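You operate a simulated robot arm through the tools that you are given. There is no shell and no other tool.

The job below is to be done with a simulated robot arm. You get a single attempt, and the scene is never put back.

JOB
Free the finished splice: levers off, both bench clamps raised, red flag marker stood mid-way on web piece three. Set down upright: what you pick out.
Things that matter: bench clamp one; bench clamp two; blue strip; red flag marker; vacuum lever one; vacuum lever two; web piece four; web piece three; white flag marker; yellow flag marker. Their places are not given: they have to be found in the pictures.

The check looks at the end state, three seconds after you hand in, the way a careful person would. Anything else that was tipped, shoved, dropped, spilled or broken makes it a failure.

ROBOT AND FRAMES
A 6-joint arm with a two-finger parallel gripper, fixed in place. Base frame: the origin is on the floor under the middle of its stand, x ahead of it, y to its left, z up; the work surface is at about z = 862. Units: mm, degrees, N and s.
With the tool pointing down near the work surface it reaches from about 360 to 820 mm from the base axis. Its first joint turns from -166.0 to 166.0 degrees. Payload 3.91 kg.
The tool frame sits at the grasp point between the pads (the TCP): z along the fingers, y along the line on which they close. The tips reach 30 mm beyond it. The gripper opens to 110 mm. The fingers are 20 mm wide and 10 mm thick; the gripper's body (48 by 112 mm) begins 55 mm behind the TCP.
Orientation is told as [roll, pitch, yaw] about the base's x, y, z axes, in that order, counted from this pose: with the fingers straight down and closing along the base's y, the tool's x points along the base's -x, its y along +y and its z along -z.

CONTROLS
- The arm moves only by the tool step_arm. Its argument "deltas" is a list of rows, each a list of 3 entries, a list of its own where there are three numbers: the shift along the tool's x, y, z in mm, then the turn, a rotation vector about the tool's x, y, z in degrees, then the finger opening in mm, from 0 to 110. In form: [[[tx, ty, tz], [wx, wy, wz], claw], ...]. A call has 1 to 20 rows; each row is the pose to reach, as a shift and turn from the pose commanded when the call began, along the tool's axes at that moment. A row lasts 0.2 s, in which the tool goes at most 50 mm and 8.6 degrees; a call with a longer step from one row to the next is refused whole, and so is a gripper value outside its range. A pose out of reach is approached as far as the arm can. The call stops where the force on the tool passes 40 N (or 10 N more than at its start, if that is more) or the arm is blocked; 0.2 s more then pass. Each finger travels about 45 mm/s and halts on what it meets, pressing with about 24 N; the grip force reading is that of the motor and also rises with nothing between the fingers. The clock runs only during rows and for 0.2 s after the last one: add rows that repeat a pose to give the fingers time. The reply holds the time, the measured pose of the TCP, the force on the tool along the base axes, the opening and the grip force, in the units named above and with some noise, with the torque about the TCP (base axes, N m) and any sound that the robot's microphone picked up, and new pictures: "views" is both (left out), scene, wrist or none.
- Cameras (640 x 400 px; columns grow to the right, rows downward): "scene" is fixed at [50.3, -499.7, 1617.5]; the picture's right is [0.61, -0.79, 0.00], its down [-0.52, -0.40, -0.75] and it looks along [0.60, 0.46, -0.66] (base axes); focal length 335 px, centre (320, 200). "wrist" rides on the gripper at [77, 7, -115] in the tool frame; the picture's right is [-0.09, 1.00, 0.00], its down [-0.80, -0.07, -0.59] and it looks along [-0.59, -0.05, 0.80] (tool axes); focal length 270 px, centre (320, 200).
- raise_lower(by): slides the trunk up (or, below 0, down) by that many mm; the arm rides with it, the base frame stays. It gives what a move gives, with no picture.
- measure_at(camera, pixels): for up to 12 pixels [column, row] of the newest picture of that camera ("zoom" is the newest enlarged one), the place [x, y, z] in the base frame of the surface seen there, good to about 2 mm. The clock stands still meanwhile.
- zoom(camera, box): a new picture of the part [left, top, right, bottom] of that camera's present view, enlarged. The clock stands still meanwhile.
- job_done(): hands the job in; it is judged then, once.

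Open the gripper and draw the arm clear of the work before you hand the job in, unless the task says otherwise.

The tools are called after ">>>" as name(argument=value, ...) on one line, values as JSON. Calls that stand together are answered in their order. step_arm: Moves the arm, as the interface text tells. Its arguments: {"type":"object","properties":{"deltas":{"type":"array","items":{"type":"array"}},"views":{"type":"string","enum":["both","scene","wrist","none"]}},"required":["deltas"]} The other tools are called the same way: raise_lower (by) moves the trunk up or down; measure_at (camera, pixels) gives the place of the surface under pixels of a picture; zoom (camera, box) takes an enlarged picture of a part of a camera's view; job_done () hands the job in.

At the start:

```text
time: 0.0
position: [501.8, -167.7, 1255.3]
tcp_rot: [0.1, 0.0, -0.1]
force: [0.3, -0.3, 0.4]
wrist_torque: [0.01, -0.01, 0.0]
finger_gap: 110.2
grasp_force: 0.0
trunk travel left (down, up): [-575.0, 35.0]
```

scene: 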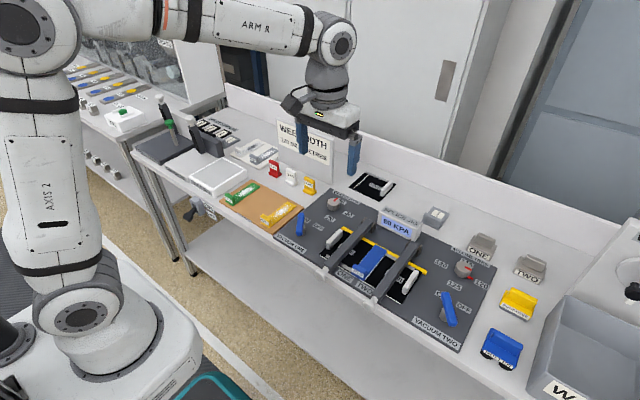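
wrist: 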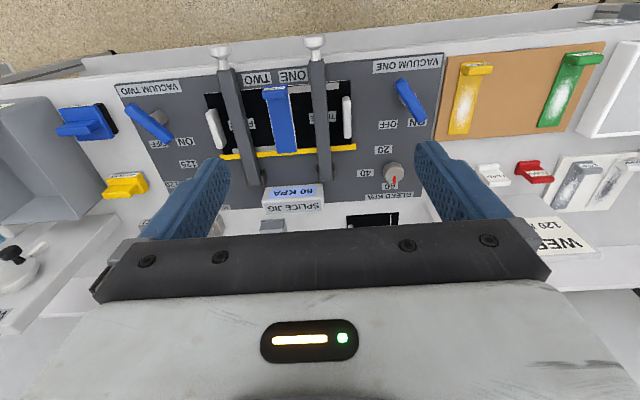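

I begin by enlarging the jig region in both cameras, to read labels and see the levers, clamps, and markers.

>>> zoom(camera="scene", box=[270, 170, 510, 350])

>>> zoom(camera="wrist", box=[100, 30, 460, 240])

>>> zoom(camera="scene", box=[180, 110, 350, 250])

```text
2.22 times, centred on (390, 260) of scene
```

zoom: 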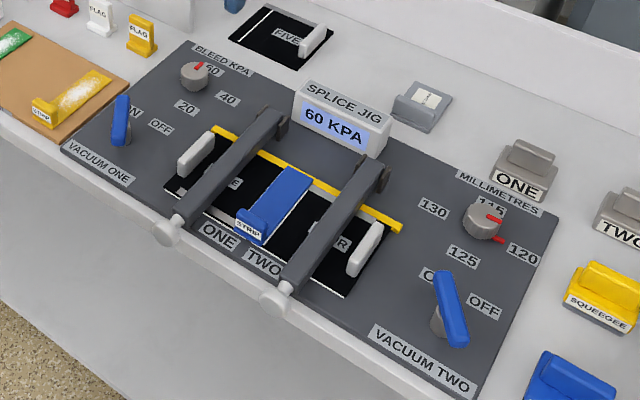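

```text
1.78 times, centred on (280, 135) of wrist
```

zoom: 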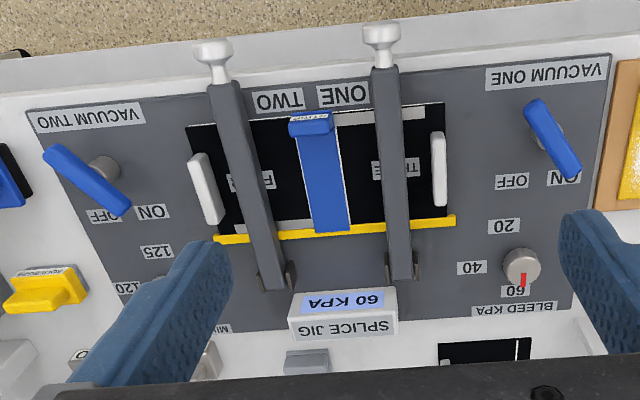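

```text
2.86 times, centred on (265, 180) of scene
```

zoom: 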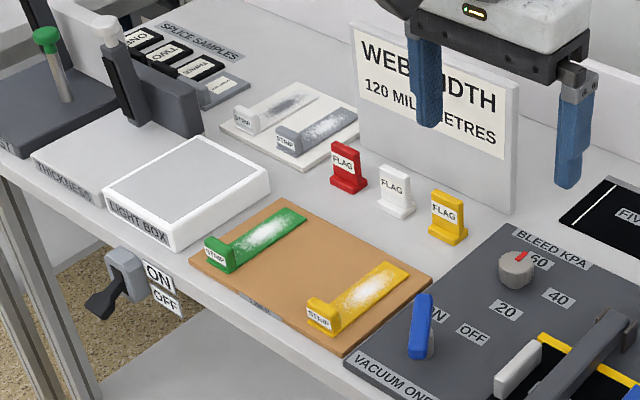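

The jig lies around (390,260) in the scene; flags at (274,170), (291,177), (309,186). I measure key points to get the positions in the base frame.

>>> measure_at(camera="scene", pixels=[[274, 168], [274, 176], [291, 175], [309, 185], [301, 214], [298, 233], [449, 305], [443, 318], [333, 256], [374, 282], [374, 212], [415, 235]])

>>> measure_at(camera="wrist", pixels=[[397, 88], [420, 122], [130, 112], [168, 139], [155, 120], [218, 52], [315, 45], [317, 100], [322, 178], [240, 110], [254, 185], [533, 170]])

```text
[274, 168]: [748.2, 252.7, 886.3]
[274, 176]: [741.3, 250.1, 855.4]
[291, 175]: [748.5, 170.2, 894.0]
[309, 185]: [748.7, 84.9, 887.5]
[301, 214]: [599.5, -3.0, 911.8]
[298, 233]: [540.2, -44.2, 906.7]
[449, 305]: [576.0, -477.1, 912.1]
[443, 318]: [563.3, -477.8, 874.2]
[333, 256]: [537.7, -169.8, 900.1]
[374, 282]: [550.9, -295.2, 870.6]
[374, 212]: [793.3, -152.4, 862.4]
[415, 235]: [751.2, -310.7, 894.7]
```

```text
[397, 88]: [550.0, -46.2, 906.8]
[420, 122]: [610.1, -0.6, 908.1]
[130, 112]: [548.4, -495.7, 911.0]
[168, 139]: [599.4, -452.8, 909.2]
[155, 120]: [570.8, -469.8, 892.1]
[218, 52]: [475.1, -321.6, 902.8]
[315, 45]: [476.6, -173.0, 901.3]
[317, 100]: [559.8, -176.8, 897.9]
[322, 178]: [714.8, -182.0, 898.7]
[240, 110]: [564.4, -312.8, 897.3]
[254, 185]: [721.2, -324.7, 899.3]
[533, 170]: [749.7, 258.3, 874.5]
```

Lever one sits near (575,-25,910) and lever two near (575,-475,910). I move the wrist camera closer to lever one to see how it is built.

>>> step_arm(deltas=[[[0, 20, 35], [0, 0, 0], 110], [[0, 40, 70], [0, 0, 0], 110], [[0, 60, 105], [0, 0, 0], 110], [[0, 80, 140], [0, 0, 0], 110], [[-1, 100, 170], [0, 0, 0], 110], [[-2, 120, 200], [0, 0, 0], 110], [[-3, 135, 220], [0, 0, 0], 110], [[-3, 148, 235], [0, 0, 0], 110], [[-3, 148, 235], [0, 0, 0], 110]])

```text
time: 2.0
position: [505.0, -20.5, 1019.4]
tcp_rot: [0.0, 0.0, 0.0]
force: [0.8, -0.1, 0.6]
wrist_torque: [-0.02, 0.0, -0.03]
finger_gap: 110.1
grasp_force: 0.0
trunk travel left (down, up): [-575.0, 35.0]
```

scene: 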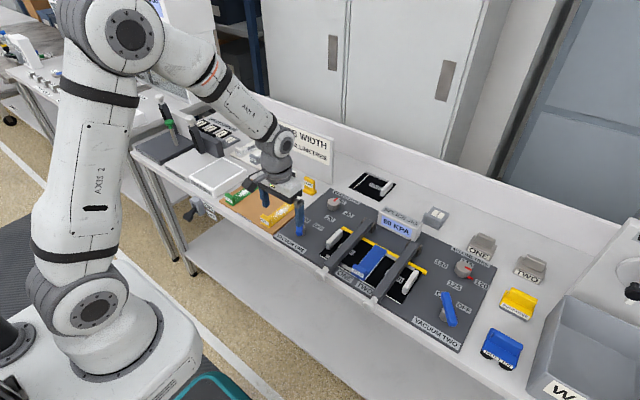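
wrist: 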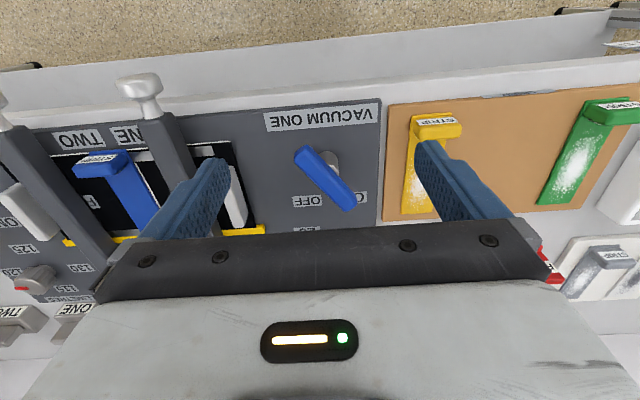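

Lever one is at (323,177) in the wrist view. I enlarge it and measure its bar, post and labels.

>>> zoom(camera="wrist", box=[250, 90, 400, 240])

>>> measure_at(camera="wrist", pixels=[[302, 152], [323, 177], [347, 204], [334, 160], [308, 200], [362, 197], [270, 180], [235, 205], [140, 85], [240, 130], [210, 130], [438, 127]])

```text
2.67 times, centred on (325, 165) of wrist
```

zoom: 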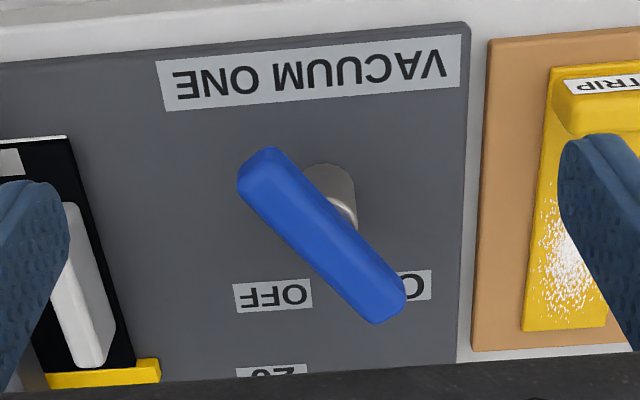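

```text
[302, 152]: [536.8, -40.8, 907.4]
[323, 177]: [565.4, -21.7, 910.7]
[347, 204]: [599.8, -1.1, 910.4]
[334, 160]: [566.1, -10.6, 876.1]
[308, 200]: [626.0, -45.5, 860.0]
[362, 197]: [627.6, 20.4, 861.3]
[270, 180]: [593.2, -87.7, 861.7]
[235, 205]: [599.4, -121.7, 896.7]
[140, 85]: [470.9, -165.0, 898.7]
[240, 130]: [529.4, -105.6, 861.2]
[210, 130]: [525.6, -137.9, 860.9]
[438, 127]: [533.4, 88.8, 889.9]
```

The lever is a bar on a vertical post, its far end now pointing at ON (627,~12), with OFF at (626,-46). I measure the bar's ends and edges precisely.

>>> measure_at(camera="zoom", pixels=[[250, 170], [268, 155], [385, 312], [398, 292], [300, 230], [335, 205], [318, 220], [345, 185], [335, 170], [380, 318], [355, 215], [245, 200]])

>>> zoom(camera="scene", box=[260, 180, 340, 250])

```text
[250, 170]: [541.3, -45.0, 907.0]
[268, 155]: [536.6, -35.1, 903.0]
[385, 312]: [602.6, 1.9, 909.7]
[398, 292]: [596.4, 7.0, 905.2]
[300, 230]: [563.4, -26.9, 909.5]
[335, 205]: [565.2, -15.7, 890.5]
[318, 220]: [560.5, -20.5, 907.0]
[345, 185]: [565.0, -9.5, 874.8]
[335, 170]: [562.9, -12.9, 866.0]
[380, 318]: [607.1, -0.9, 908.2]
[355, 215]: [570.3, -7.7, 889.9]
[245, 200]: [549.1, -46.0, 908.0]
```

```text
5.71 times, centred on (300, 215) of scene
```

zoom: 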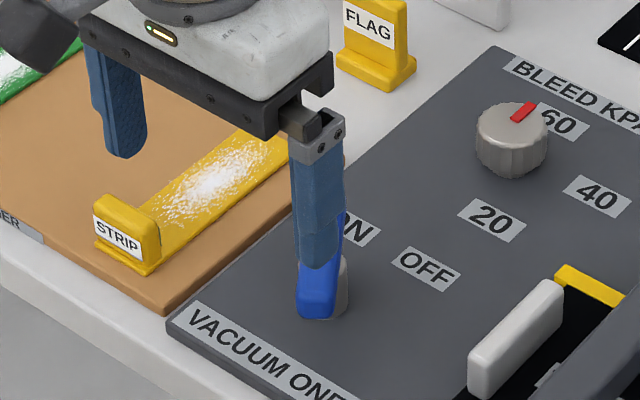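

Bar runs from about (540,-42) to (607,3), centre near (573,-19), top z≈911. I turn the tool 33° to straddle the far half of the bar, first staying above it.

>>> step_arm(deltas=[[[-23, 4, 17], [0, 0, -8.25], 60], [[-45, 8, 35], [0, 0, -16.5], 60], [[-68, 12, 52], [0, 0, -24.75], 60], [[-89.8, 15.7, 69], [0, 0, -33], 60], [[-89.8, 15.7, 69], [0, 0, -33], 60]])

```text
time: 3.2
position: [592.7, -3.7, 951.9]
tcp_rot: [0.0, 0.1, 33.0]
force: [0.2, 0.4, -0.2]
wrist_torque: [0.0, 0.0, 0.03]
finger_gap: 60.1
grasp_force: 0.0
trunk travel left (down, up): [-575.0, 35.0]
```

scene: 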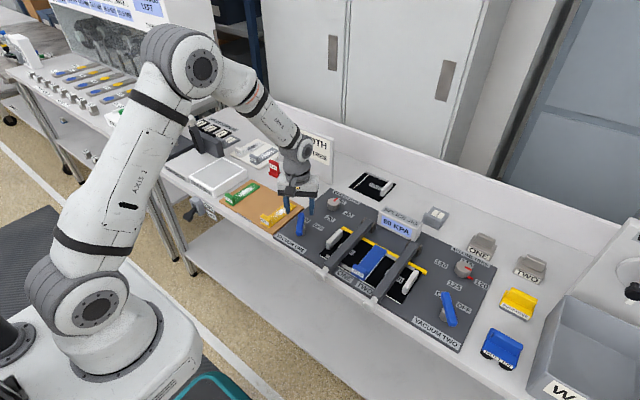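
wrist: 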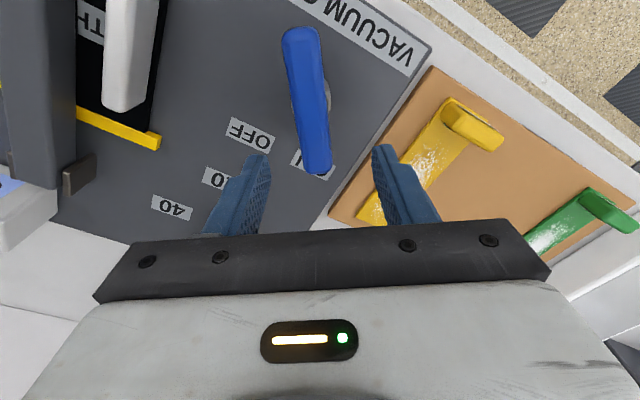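

The bar (300–320, 30–170) lies between the fingertips. I go down to z≈909 and close around it to sense the width.

>>> step_arm(deltas=[[[0, 0, 22], [0, 0, 0], 50], [[0, 0, 43], [0, 0, 0], 40], [[0, 0, 43], [0, 0, 0], 30], [[0, 0, 43], [0, 0, 0], 24], [[0, 0, 43], [0, 0, 0], 24]])

```text
time: 4.4
position: [593.5, -7.6, 908.8]
tcp_rot: [0.1, -0.1, 33.0]
force: [-0.9, 0.7, 0.9]
wrist_torque: [0.04, 0.03, -0.03]
finger_gap: 24.1
grasp_force: 0.1
trunk travel left (down, up): [-575.0, 35.0]
```

scene: 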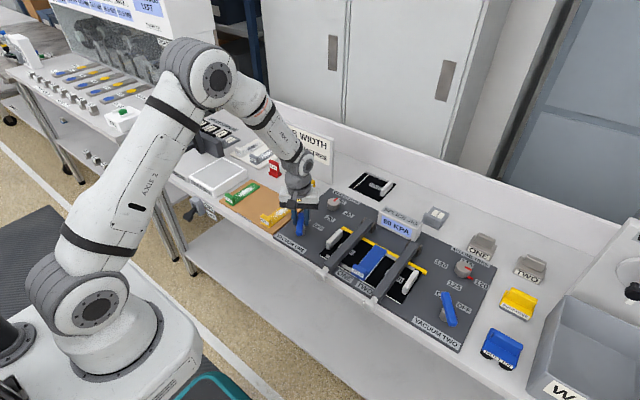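
wrist: 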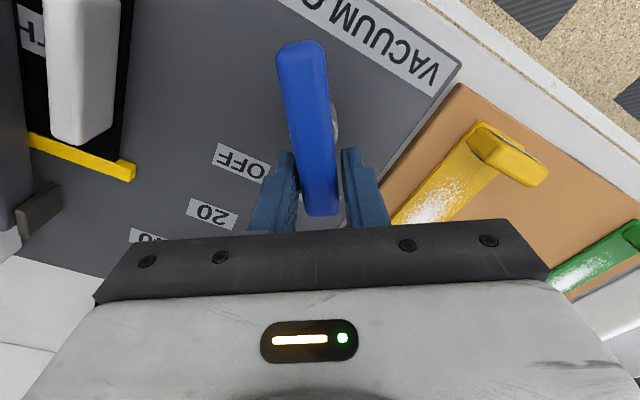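

Fingers straddle the bar loosely. I now swing it along an arc around the post towards OFF, about 64°.

>>> step_arm(deltas=[[[0, 0, 0], [0, 0, 0], 19], [[0.24, -3.48, 0], [0, 0, 8], 19], [[0.97, -6.89, 0], [0, 0, 16], 19], [[2.16, -10.17, 0], [0, 0, 24], 19], [[3.8, -13.25, 0], [0, 0, 32], 19], [[5.85, -16.07, 0], [0, 0, 40], 19], [[8.27, -18.58, 0], [0, 0, 48], 19], [[11.02, -20.73, 0], [0, 0, 56], 19], [[14.04, -22.47, 0], [0, 0, 64], 19], [[14.04, -22.47, 0], [0, 0, 64], 19]])

```text
time: 6.6
position: [594.5, -33.0, 907.6]
tcp_rot: [0.0, -0.1, -31.1]
force: [0.2, 2.6, 0.2]
wrist_torque: [0.02, -0.04, -0.1]
finger_gap: 20.1
grasp_force: 9.1
trunk travel left (down, up): [-575.0, 35.0]
```

scene: 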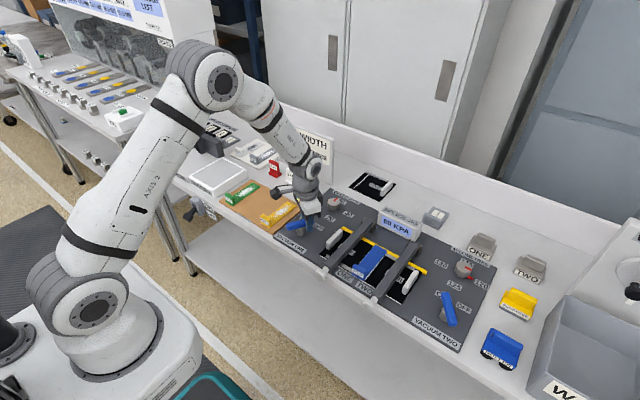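
wrist: 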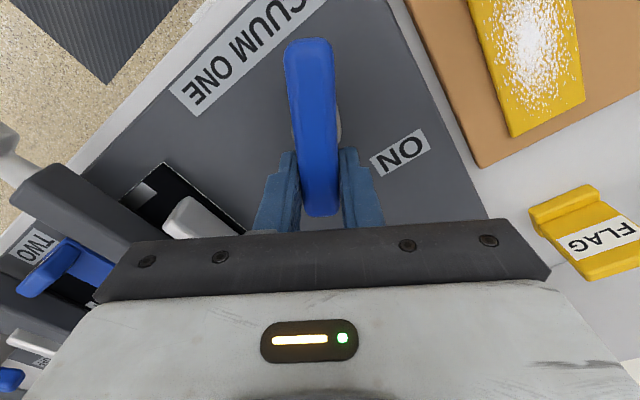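

The lever followed to about -31° (OFF label now under the bar end). I nudge a few degrees more to feel for the stop.

>>> step_arm(deltas=[[[0.03, -1.3, 0], [0, 0, 3], 19], [[0.14, -2.6, 0], [0, 0, 6], 19], [[0.14, -2.6, 0], [0, 0, 6], 19]], views="wrist")

```text
time: 7.4
position: [593.6, -34.1, 908.5]
tcp_rot: [0.0, 0.0, -37.1]
force: [2.1, 6.8, 0.0]
wrist_torque: [0.09, -0.02, 0.1]
finger_gap: 21.9
grasp_force: 3.4
trunk travel left (down, up): [-575.0, 35.0]
```

wrist: 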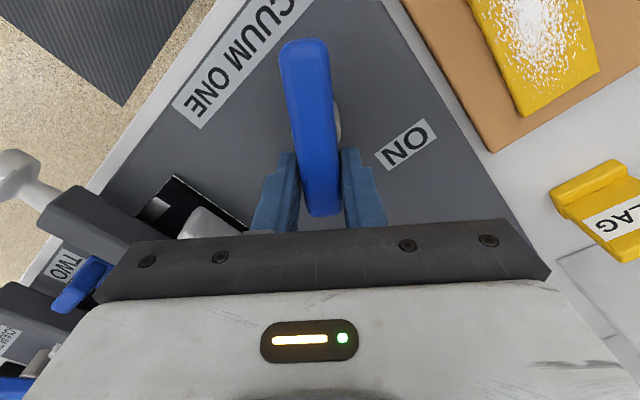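

Force rose to ~7 N and the fingers were pried apart: the stop is reached. I open, rise and take a look.

>>> step_arm(deltas=[[[0, 0, 0], [0, 0, 0], 40], [[0, 0, 0], [0, 0, 0], 45], [[0, 0, 0], [0, 0, 0], 45], [[0, 0, 30], [0, 0, 0], 45], [[0, 0, 0], [0, 0, 0], 45]], views="none")

```text
time: 8.4
position: [591.2, -33.3, 891.5]
tcp_rot: [0.0, 0.1, -37.1]
force: [-6.9, 3.1, 14.6]
wrist_torque: [-0.01, 0.44, 0.04]
finger_gap: 44.2
grasp_force: 0.0
trunk travel left (down, up): [-575.0, 35.0]
stopped in row 4: the force on the tool passed its limit at 117 N (the readings are from after the stop); the commanded pose is now the measured one
```

I erred: +z on the tool is downward, and the tips touched the jig plate. I back off upward (negative tool z) now and check the scene.

>>> step_arm(deltas=[[[0, 0, -15], [0, 0, 0], 45], [[0, 0, -45], [0, 0, 0], 45], [[0, 0, -85], [0, 0, 0], 45], [[0, 0, -110], [0, 0, 0], 45], [[0, 0, -110], [0, 0, 0], 45]])

```text
time: 9.6
position: [593.5, -33.6, 1000.9]
tcp_rot: [-0.1, 0.0, -36.9]
force: [-0.3, -0.4, -0.1]
wrist_torque: [0.02, -0.01, -0.01]
finger_gap: 45.1
grasp_force: 0.0
trunk travel left (down, up): [-575.0, 35.0]
```

scene: 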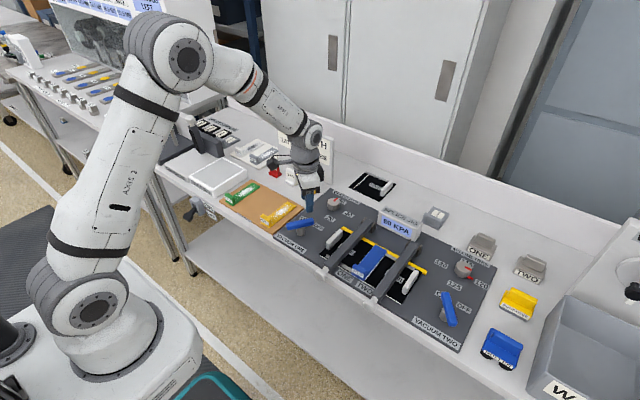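
wrist: 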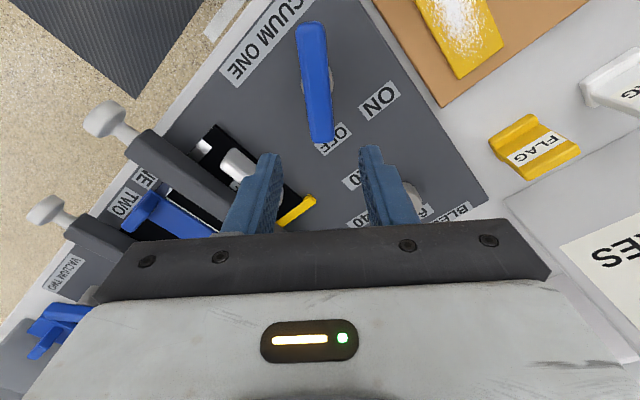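

Lever one now points at OFF and nothing else appears disturbed. I verify by measuring, and then travel at z≈1000 to look at lever two.

>>> zoom(camera="wrist", box=[220, 0, 440, 240])

>>> measure_at(camera="wrist", pixels=[[310, 28], [316, 80], [321, 138], [340, 137], [379, 100]])

>>> step_arm(deltas=[[[-19.5, -40.5, 0], [0, 0, -7.4], 45], [[-39, -81, 0], [0, 0, -14.8], 45], [[-58.5, -121.6, 0], [0, 0, -22.2], 45], [[-78, -162, 0], [0, 0, -29.6], 45], [[-97.5, -202.6, 0], [0, 0, -37], 45], [[-117, -243, 0], [0, 0, -37], 45], [[-136.6, -283.6, 0], [0, 0, -37], 45], [[-156, -324, 0], [0, 0, -37], 60], [[-175.6, -364.7, 0], [0, 0, -37], 60], [[-195.1, -405.2, 0], [0, 0, -37], 60], [[-195.1, -405.2, 0], [0, 0, -37], 60]])

```text
1.67 times, centred on (330, 120) of wrist
```

zoom: 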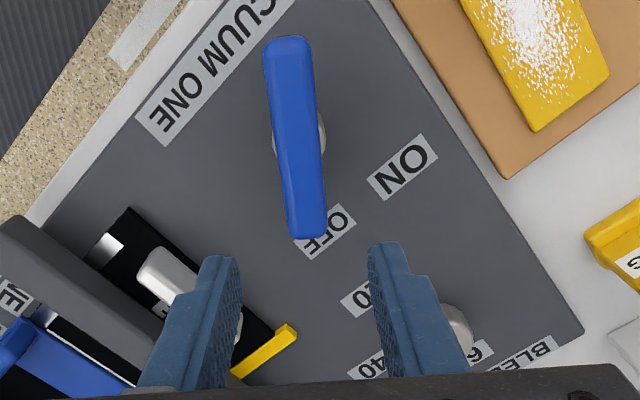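

```text
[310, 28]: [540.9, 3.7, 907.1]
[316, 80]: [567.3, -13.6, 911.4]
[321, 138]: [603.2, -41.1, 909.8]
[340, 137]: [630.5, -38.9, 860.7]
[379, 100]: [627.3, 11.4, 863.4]
```

```text
time: 12.0
position: [505.5, -478.8, 1000.0]
tcp_rot: [0.0, 0.0, 0.0]
force: [0.0, -1.1, -0.5]
wrist_torque: [-0.01, -0.04, 0.01]
finger_gap: 59.8
grasp_force: 0.2
trunk travel left (down, up): [-575.0, 35.0]
```

scene: 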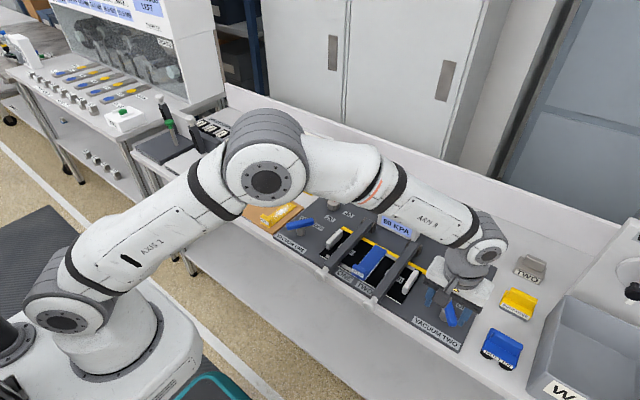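
wrist: 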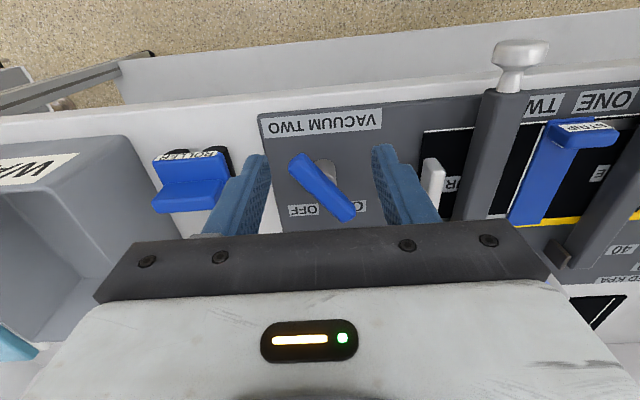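

Lever one reads about -34° at OFF. Lever two is at (320,185) in the wrist view, its bar end hiding the ON label; I measure it.

>>> zoom(camera="wrist", box=[240, 90, 400, 240])

>>> measure_at(camera="wrist", pixels=[[293, 160], [298, 158], [320, 186], [346, 216], [350, 210], [303, 210], [361, 207], [325, 168], [520, 50], [505, 130], [433, 175], [340, 122]])

```text
2.67 times, centred on (320, 165) of wrist
```

zoom: 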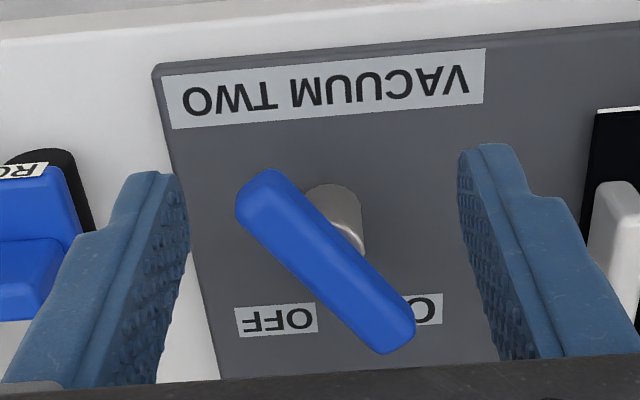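

```text
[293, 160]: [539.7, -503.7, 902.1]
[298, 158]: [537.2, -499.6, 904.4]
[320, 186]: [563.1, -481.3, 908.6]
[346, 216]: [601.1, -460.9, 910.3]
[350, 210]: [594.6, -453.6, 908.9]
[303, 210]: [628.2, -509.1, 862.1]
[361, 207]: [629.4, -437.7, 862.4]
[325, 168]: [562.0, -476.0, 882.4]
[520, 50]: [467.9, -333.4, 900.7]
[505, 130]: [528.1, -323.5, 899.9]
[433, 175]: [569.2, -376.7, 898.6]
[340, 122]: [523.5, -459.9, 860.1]
```

Same geometry: bar centre near (573,-480), angle ≈33°. I move over the far half with the tool turned 33°, staying at z≈950.

>>> step_arm(deltas=[[[-22, 3, 12], [0, 0, -8.25], 60], [[-44, 6, 25], [0, 0, -16.5], 60], [[-66, 9, 37], [0, 0, -24.75], 60], [[-88.5, 12.4, 50], [0, 0, -33], 60], [[-88.5, 12.4, 50], [0, 0, -33], 60]], views="wrist")

```text
time: 13.2
position: [593.0, -463.4, 951.5]
tcp_rot: [-0.1, 0.0, 33.1]
force: [1.0, -0.2, 0.6]
wrist_torque: [-0.03, -0.02, 0.01]
finger_gap: 60.1
grasp_force: 0.0
trunk travel left (down, up): [-575.0, 35.0]
```

wrist: 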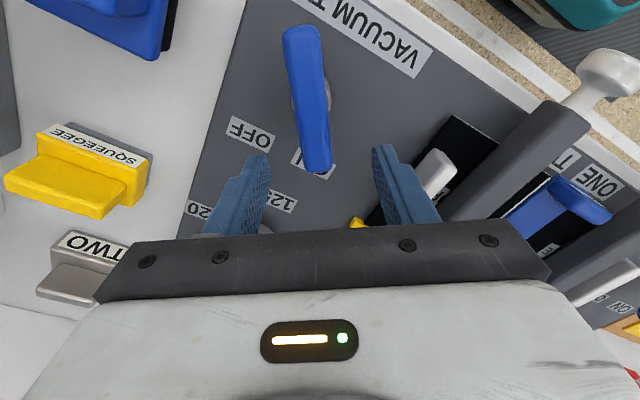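

The bar (300–318, 30–170) is again between the fingers with free space around. I descend to z≈908 and bring the gap to 24.

>>> step_arm(deltas=[[[0, 0, 22], [0, 0, 0], 50], [[0, 0, 43], [0, 0, 0], 40], [[0, 0, 43], [0, 0, 0], 30], [[0, 0, 43], [0, 0, 0], 24], [[0, 0, 43], [0, 0, 0], 24]], views="wrist")

```text
time: 14.4
position: [595.2, -463.3, 906.4]
tcp_rot: [-0.1, 0.0, 33.0]
force: [0.7, -0.6, -1.5]
wrist_torque: [-0.02, 0.01, 0.01]
finger_gap: 24.5
grasp_force: 0.4
trunk travel left (down, up): [-575.0, 35.0]
```

wrist: 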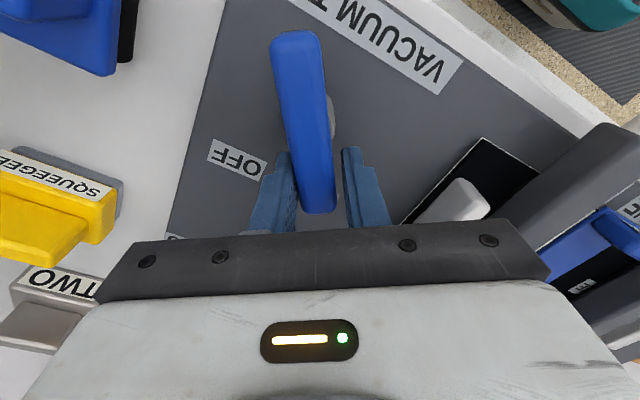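

Lever two is straddled. I swing it along the same arc to OFF and a little past to feel the stop.

>>> step_arm(deltas=[[[0, 0, 0], [0, 0, 0], 19], [[0.24, -3.48, 0], [0, 0, 8], 19], [[0.97, -6.89, 0], [0, 0, 16], 19], [[2.16, -10.17, 0], [0, 0, 24], 19], [[3.8, -13.25, 0], [0, 0, 32], 19], [[5.85, -16.07, 0], [0, 0, 40], 19], [[8.27, -18.58, 0], [0, 0, 48], 19], [[11.02, -20.73, 0], [0, 0, 56], 19], [[14.04, -22.47, 0], [0, 0, 64], 19], [[15.63, -23.18, 0], [0, 0, 67], 19], [[17.3, -23.8, 0], [0, 0, 70], 19], [[17.3, -23.8, 0], [0, 0, 70], 19]], views="wrist")

```text
time: 17.0
position: [592.2, -491.5, 906.3]
tcp_rot: [0.0, 0.0, -37.0]
force: [2.4, 3.2, 2.2]
wrist_torque: [0.26, 0.29, 0.6]
finger_gap: 20.2
grasp_force: 45.1
trunk travel left (down, up): [-575.0, 35.0]
```

wrist: 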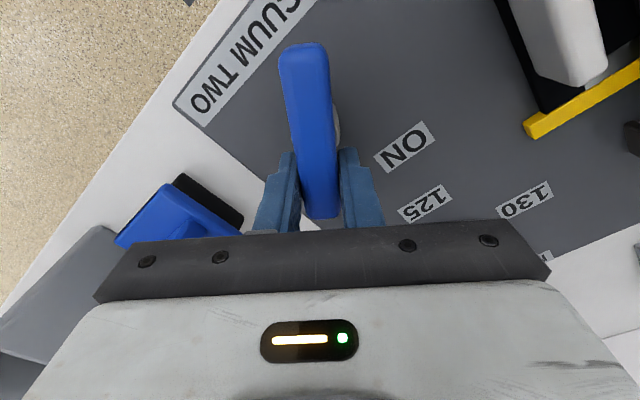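

Torque and grip load rose as the stop was met near -36°. I open the fingers and go up (negative tool z).

>>> step_arm(deltas=[[[0, 0, 0], [0, 0, 0], 40], [[0, 0, 0], [0, 0, 0], 45], [[0, 0, 0], [0, 0, 0], 45], [[0, 0, -30], [0, 0, 0], 45], [[0, 0, -70], [0, 0, 0], 45], [[0, 0, -110], [0, 0, 0], 45], [[0, 0, -110], [0, 0, 0], 45]])

```text
time: 18.6
position: [590.4, -495.8, 1015.6]
tcp_rot: [0.0, 0.0, -37.0]
force: [-0.1, 0.3, 0.4]
wrist_torque: [0.0, -0.04, -0.02]
finger_gap: 44.9
grasp_force: 0.0
trunk travel left (down, up): [-575.0, 35.0]
```

scene: 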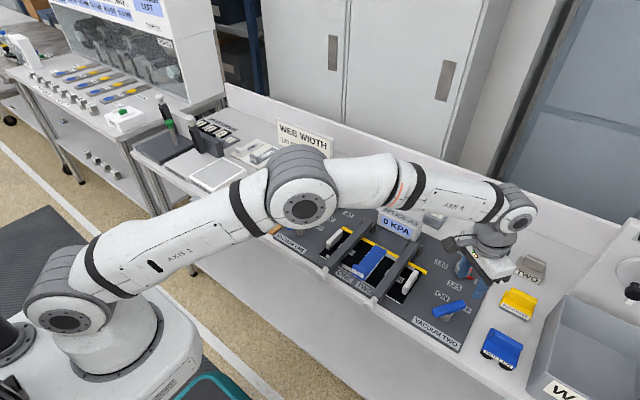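
wrist: 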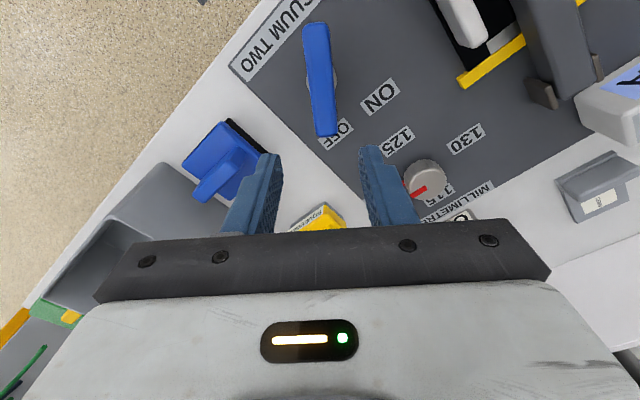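

The display now reads 0 KPA, so both levers count as off. Next I bring the camera over the clamp knobs (about (470,-330) and (473,-173)).

>>> step_arm(deltas=[[[43, 4, 0], [0, 0, -7.4], 60], [[86, 8, 0], [0, 0, -14.8], 60], [[129, 12, 0], [0, 0, -22.2], 60], [[172, 15, 0], [0, 0, -29.6], 60], [[214, 18, 0], [0, 0, -37], 60], [[254, 21.4, 0], [0, 0, -37], 60], [[254, 21.4, 0], [0, 0, -37], 60]])

```text
time: 20.2
position: [402.4, -323.7, 1016.3]
tcp_rot: [0.0, 0.0, -0.1]
force: [0.3, 0.2, -0.5]
wrist_torque: [0.04, -0.02, -0.02]
finger_gap: 60.2
grasp_force: 0.2
trunk travel left (down, up): [-575.0, 35.0]
```

scene: 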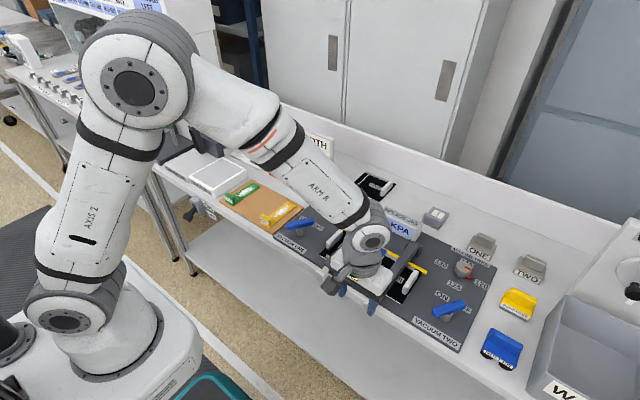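
wrist: 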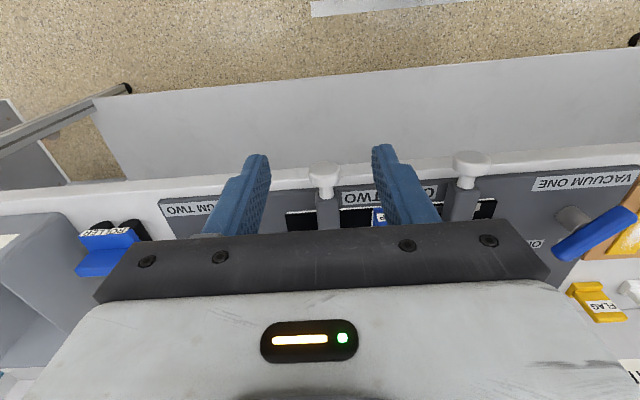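

Knob two appears at (323,178) and knob one at (470,168). I enlarge and measure them.

>>> zoom(camera="wrist", box=[270, 130, 520, 240])

>>> measure_at(camera="wrist", pixels=[[323, 168], [323, 178], [323, 190], [325, 203], [325, 220], [470, 156], [470, 165], [468, 182], [463, 197], [462, 212], [310, 170], [337, 170]])

>>> zoom(camera="scene", box=[300, 200, 440, 310])

```text
2.56 times, centred on (395, 185) of wrist
```

zoom: 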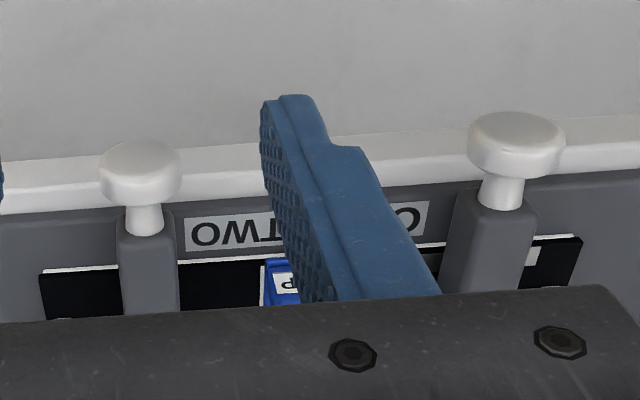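

```text
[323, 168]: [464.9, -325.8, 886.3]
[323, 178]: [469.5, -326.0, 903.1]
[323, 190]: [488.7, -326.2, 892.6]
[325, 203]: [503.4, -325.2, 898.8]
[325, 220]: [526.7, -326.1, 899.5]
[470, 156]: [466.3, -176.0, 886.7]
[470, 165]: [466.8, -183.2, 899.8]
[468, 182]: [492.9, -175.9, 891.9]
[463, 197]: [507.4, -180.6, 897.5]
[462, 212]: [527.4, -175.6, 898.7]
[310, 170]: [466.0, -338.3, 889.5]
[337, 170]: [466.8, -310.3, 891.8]
```

```text
3.64 times, centred on (370, 255) of scene
```

zoom: 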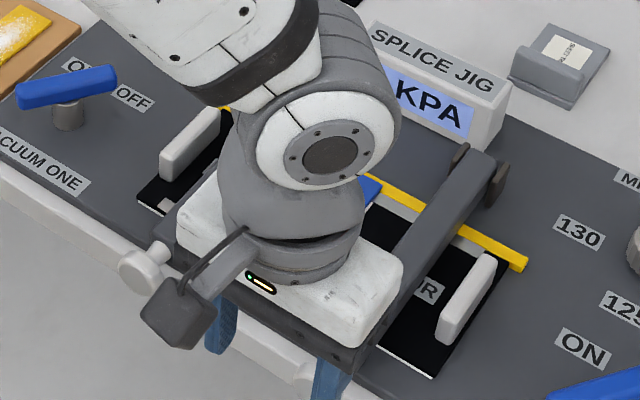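

The knobs are discs about 28–32 mm wide, front faces at x≈465, centre z≈888, with the arm behind from x≈500. I measure the hinge end of clamp two in the zoomed scene view.

>>> measure_at(camera="zoom", pixels=[[462, 152], [498, 170], [492, 200], [475, 165], [460, 180], [440, 205], [430, 225], [395, 255], [470, 240], [510, 265], [430, 365], [480, 300]])

>>> measure_at(camera="wrist", pixels=[[395, 160], [360, 175], [290, 180], [290, 170], [355, 185], [300, 196], [470, 150], [520, 155]])

```text
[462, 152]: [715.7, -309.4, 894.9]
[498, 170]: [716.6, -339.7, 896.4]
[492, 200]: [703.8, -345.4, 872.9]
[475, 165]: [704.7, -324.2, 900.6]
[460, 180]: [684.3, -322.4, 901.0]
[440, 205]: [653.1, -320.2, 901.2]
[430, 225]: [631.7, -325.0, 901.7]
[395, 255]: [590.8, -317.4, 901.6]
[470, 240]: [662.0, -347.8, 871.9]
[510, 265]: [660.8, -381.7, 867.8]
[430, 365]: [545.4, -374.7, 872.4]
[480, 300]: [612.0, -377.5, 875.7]
```

```text
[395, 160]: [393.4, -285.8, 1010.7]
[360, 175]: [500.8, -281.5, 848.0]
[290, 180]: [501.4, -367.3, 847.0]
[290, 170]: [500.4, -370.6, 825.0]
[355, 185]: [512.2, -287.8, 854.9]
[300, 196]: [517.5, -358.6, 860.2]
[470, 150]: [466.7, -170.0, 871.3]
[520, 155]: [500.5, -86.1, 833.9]
```

Bench edge is at x≈500, so the knobs overhang it; hinge pins sit near (715,·,887). I move over knob two at (472,-325), descend to z≈897 and close on the disc.

>>> step_arm(deltas=[[[-35, -0.7, 30], [0, 0, 0], 60], [[-69.6, -1.3, 60], [0, 0, 0], 60], [[-69.6, -1.3, 90], [0, 0, 0], 60], [[-69.6, -1.3, 119], [0, 0, 0], 60], [[-69.6, -1.3, 119], [0, 0, 0], 60]])

```text
time: 21.4
position: [473.2, -323.6, 900.6]
tcp_rot: [0.0, 0.1, 0.0]
force: [-0.5, 0.4, 0.2]
wrist_torque: [-0.01, 0.0, -0.01]
finger_gap: 59.9
grasp_force: 0.1
trunk travel left (down, up): [-575.0, 35.0]
```

scene: 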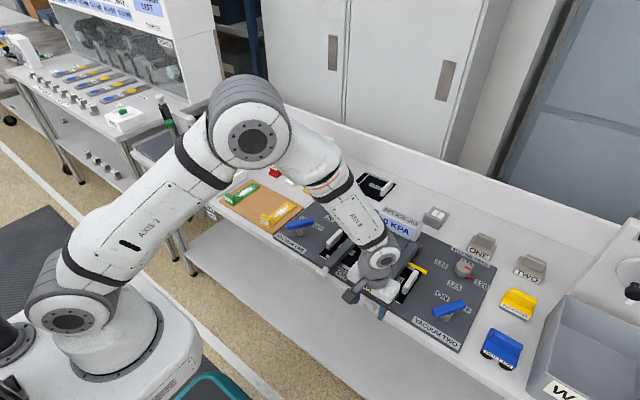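
wrist: 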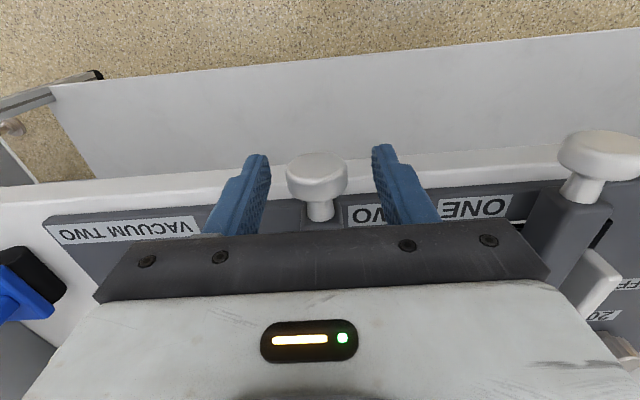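

The disc (317,175) sits centred between the fingertips. I lower 4 mm more and close on it.

>>> step_arm(deltas=[[[0, 0, 4], [0, 0, 0], 40], [[0, 0, 4], [0, 0, 0], 20], [[0, 0, 4], [0, 0, 0], 10], [[0, 0, 4], [0, 0, 0], 5], [[0, 0, 4], [0, 0, 0], 5]], views="wrist")

```text
time: 22.6
position: [472.2, -325.9, 895.0]
tcp_rot: [0.0, -0.1, -0.2]
force: [-0.7, -11.6, -0.1]
wrist_torque: [-0.16, -0.17, -0.05]
finger_gap: 33.0
grasp_force: 45.2
trunk travel left (down, up): [-575.0, 35.0]
```

wrist: 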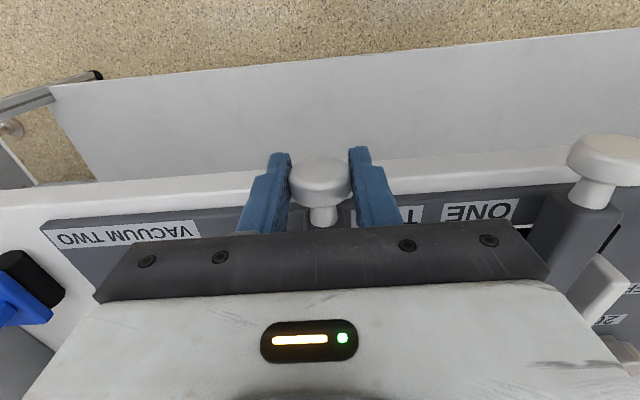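

The disc is held (gap 33). The sideways force shows it lies 1–2 mm further to -y, so I shift that and lift along the first 15° of the hinge arc.

>>> step_arm(deltas=[[[0, -1.5, 0], [0, 0, 0], 5], [[-0.9, -1.5, -21.2], [0, 0, 0], 5], [[-3.7, -1.5, -42.2], [0, 0, 0], 5], [[-8.3, -1.5, -62.9], [0, 0, 0], 5], [[-8.3, -1.5, -62.9], [0, 0, 0], 5]])

```text
time: 23.8
position: [480.6, -324.9, 960.4]
tcp_rot: [0.1, 0.0, -0.1]
force: [-4.1, 4.8, -3.0]
wrist_torque: [0.18, 0.91, 0.07]
finger_gap: 33.1
grasp_force: 44.4
trunk travel left (down, up): [-575.0, 35.0]
```

scene: 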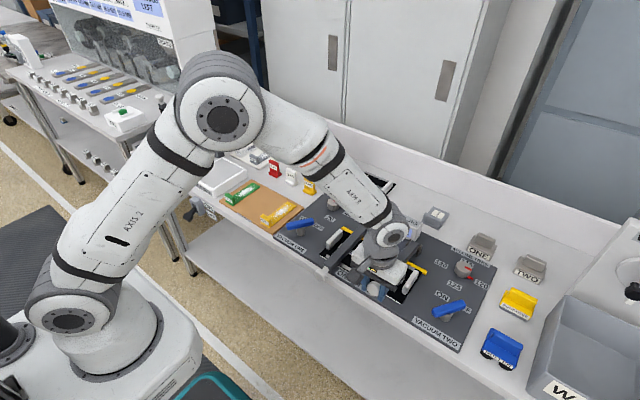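
wrist: 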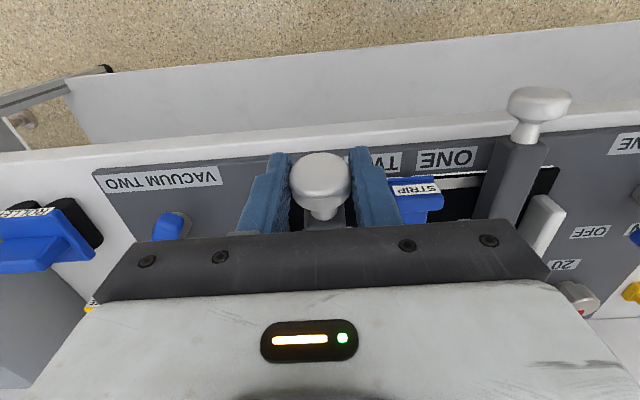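

The clamp follows with only a few newtons. I continue along the arc to about 50°.

>>> step_arm(deltas=[[[-6.4, 0, -20.2], [0, 0, 0], 5], [[-14.5, 0, -39.8], [0, 0, 0], 5], [[-24.3, 0, -58.6], [0, 0, 0], 5], [[-35.6, 0, -76.5], [0, 0, 0], 5], [[-48.6, 0, -93.3], [0, 0, 0], 5], [[-62.9, 0, -108.9], [0, 0, 0], 5], [[-78.5, 0, -123.3], [0, 0, 0], 5], [[-78.5, 0, -123.3], [0, 0, 0], 5]])

```text
time: 25.6
position: [559.5, -326.1, 1081.4]
tcp_rot: [-0.1, -0.2, -0.1]
force: [-9.2, 11.5, 3.6]
wrist_torque: [0.31, 1.11, 0.15]
finger_gap: 33.1
grasp_force: 45.1
trunk travel left (down, up): [-575.0, 35.0]
```

scene: 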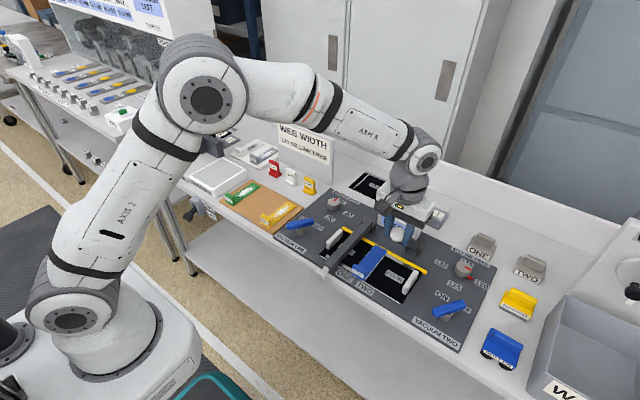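
wrist: 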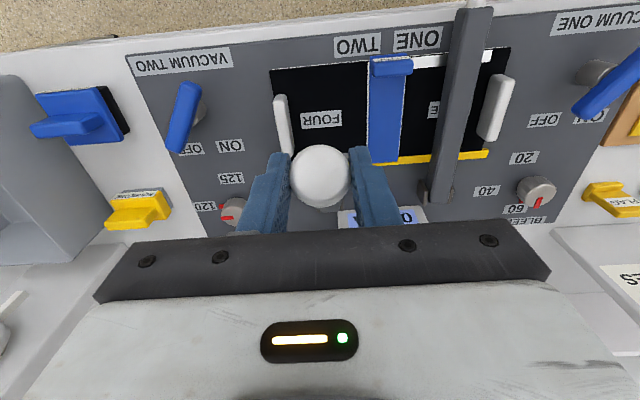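

Still following smoothly at about 50°; small radial force suggests my radius is a bit short. I continue to about 80° with a slight correction.

>>> step_arm(deltas=[[[-16.2, 0.8, -13.7], [0, 0, 0], 5], [[-34.1, 0.8, -25.2], [0, 0, 0], 5], [[-53.0, 0.8, -35.2], [0, 0, 0], 5], [[-72.6, 0.8, -43.5], [0, 0, 0], 5], [[-93.0, 0.8, -50], [0, 0, 0], 5], [[-113.8, 0.8, -54.8], [0, 0, 0], 5], [[-113.8, 0.8, -54.8], [0, 0, 0], 5]])

```text
time: 27.2
position: [670.1, -325.1, 1135.2]
tcp_rot: [-0.1, 0.0, 0.1]
force: [-3.5, 4.1, -3.4]
wrist_torque: [0.04, 0.87, 0.05]
finger_gap: 33.1
grasp_force: 45.2
trunk travel left (down, up): [-575.0, 35.0]
```

scene: 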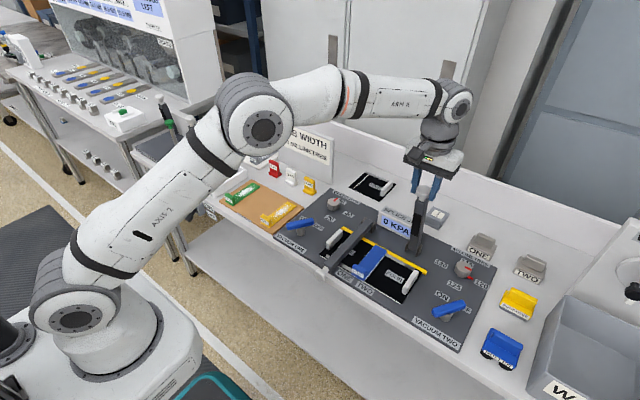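
wrist: 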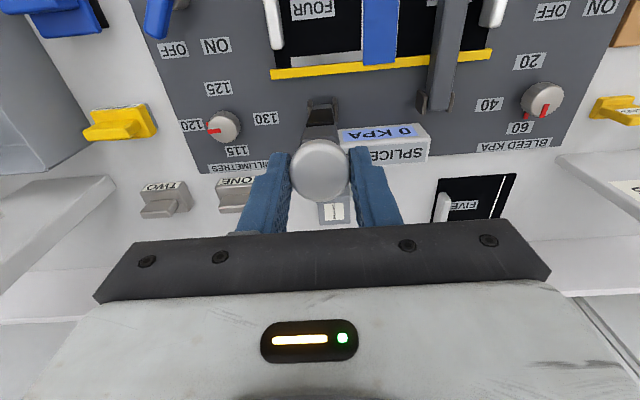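

Clamp two is at about 79°. I push slowly further to see whether it passes vertical or meets its stop.

>>> step_arm(deltas=[[[-8.4, 0, -1.4], [0, 0, 0], 5], [[-16.8, 0, -2.4], [0, 0, 0], 5], [[-25.2, 0, -3.2], [0, 0, 0], 5], [[-33.7, 0, -3.7], [0, 0, 0], 5], [[-42.2, 0, -3.8], [0, 0, 0], 5], [[-42.2, 0, -3.8], [0, 0, 0], 5]])

```text
time: 28.6
position: [713.3, -325.8, 1140.2]
tcp_rot: [-0.1, -0.1, 0.0]
force: [-3.4, 0.0, 5.6]
wrist_torque: [-0.05, 0.89, -0.02]
finger_gap: 32.7
grasp_force: 45.4
trunk travel left (down, up): [-575.0, 35.0]
```

scene: 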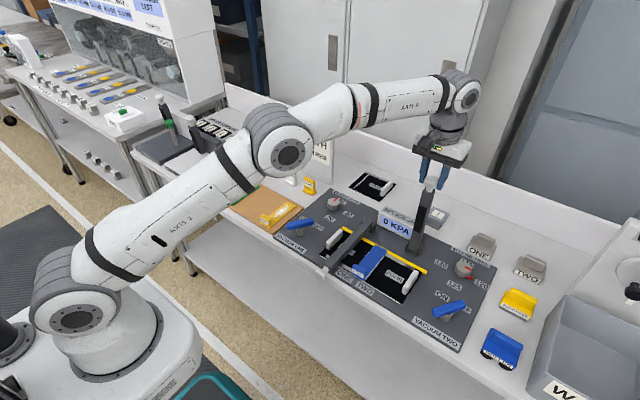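
wrist: 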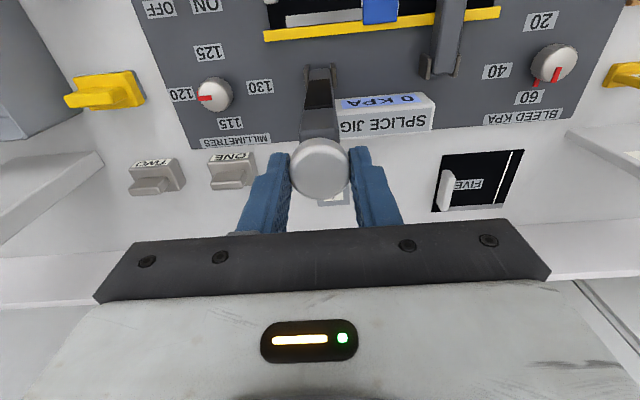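

Clamp two stands about vertical with only ~4 N resistance. I open the fingers slightly around the disc and watch whether it stays.

>>> step_arm(deltas=[[[0, 0, 0], [0, 0, 0], 38], [[0, 0, 0], [0, 0, 0], 38], [[0, 0, 0], [0, 0, 0], 38], [[0, 0, 0], [0, 0, 0], 38], [[0, 0, 0], [0, 0, 0], 38]])

```text
time: 29.8
position: [714.1, -325.4, 1137.8]
tcp_rot: [-0.1, -0.1, -0.1]
force: [-0.2, -0.4, -0.1]
wrist_torque: [0.01, -0.04, 0.03]
finger_gap: 37.8
grasp_force: 0.0
trunk travel left (down, up): [-575.0, 35.0]
```

scene: 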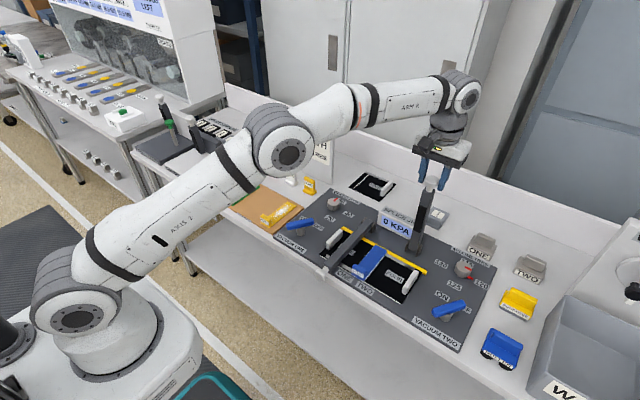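
wrist: 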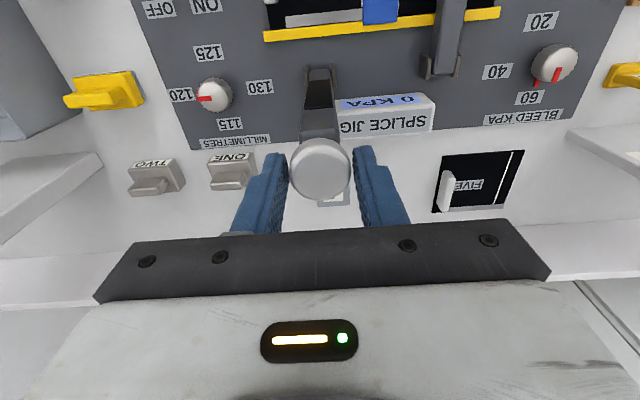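

Clamp two stays upright when released. I open wider, back away in -x, and go over to knob one at (472,-177), stopping above it.

>>> step_arm(deltas=[[[0, 0, 0], [0, 0, 0], 60], [[0, 0, 0], [0, 0, 0], 60], [[45, 0, -8], [0, 0, 0], 60], [[90, 0, -8], [0, 0, 0], 60], [[130, 20, 0], [0, 0, 0], 60], [[160, 50, 15], [0, 0, 0], 60], [[188, 80, 35], [0, 0, 0], 60], [[212, 108, 60], [0, 0, 0], 60], [[230, 130, 92], [0, 0, 0], 60], [[240, 145, 130], [0, 0, 0], 60], [[242, 148.5, 170], [0, 0, 0], 60], [[242, 148.5, 190], [0, 0, 0], 60], [[242, 148.5, 190], [0, 0, 0], 60]])

```text
time: 32.6
position: [470.5, -179.0, 947.9]
tcp_rot: [0.0, 0.0, 0.0]
force: [-0.7, 0.1, 0.3]
wrist_torque: [0.0, -0.01, 0.0]
finger_gap: 59.9
grasp_force: 0.1
trunk travel left (down, up): [-575.0, 35.0]
```

scene: 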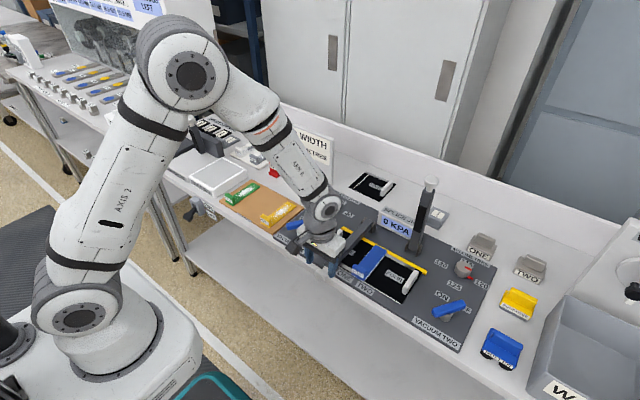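
wrist: 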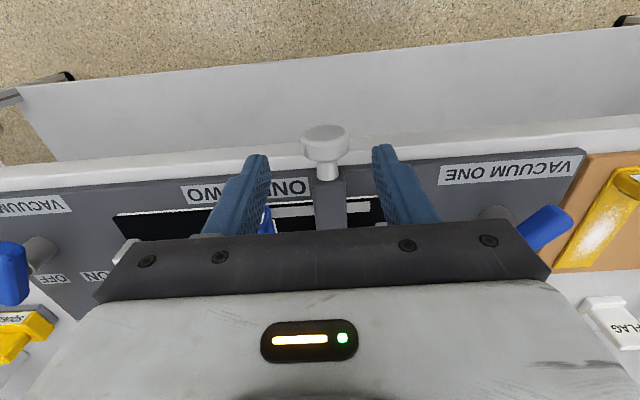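

Clamp two stands up at (425,215) in the scene. I measure knob one's sides to centre on it.

>>> measure_at(camera="wrist", pixels=[[304, 142], [346, 142], [325, 142], [325, 132], [325, 155], [330, 195]])

```text
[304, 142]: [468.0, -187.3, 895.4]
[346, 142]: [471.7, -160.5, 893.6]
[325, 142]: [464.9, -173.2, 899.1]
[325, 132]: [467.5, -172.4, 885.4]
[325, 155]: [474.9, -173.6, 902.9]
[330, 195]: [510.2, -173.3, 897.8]
```

Knob centre is y≈-174.5. I shift a little in +y, go down to z≈896 and close on the disc.

>>> step_arm(deltas=[[[-1, 3, 25], [0, 0, 0], 60], [[-1, 3, 52], [0, 0, 0], 60], [[-1, 3, 52], [0, 0, 0], 40], [[-1, 3, 52], [0, 0, 0], 20], [[-1, 3, 52], [0, 0, 0], 5], [[-1, 3, 52], [0, 0, 0], 5]], views="wrist")

```text
time: 34.0
position: [473.8, -174.2, 898.0]
tcp_rot: [0.0, 0.0, 0.0]
force: [-2.4, -7.0, -1.2]
wrist_torque: [-0.08, 0.24, -0.02]
finger_gap: 33.0
grasp_force: 45.1
trunk travel left (down, up): [-575.0, 35.0]
```

wrist: 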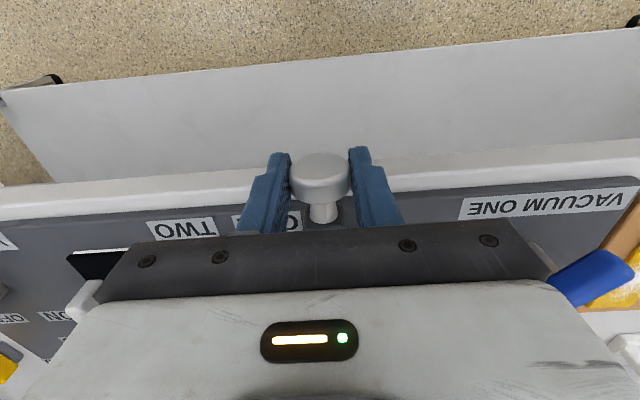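

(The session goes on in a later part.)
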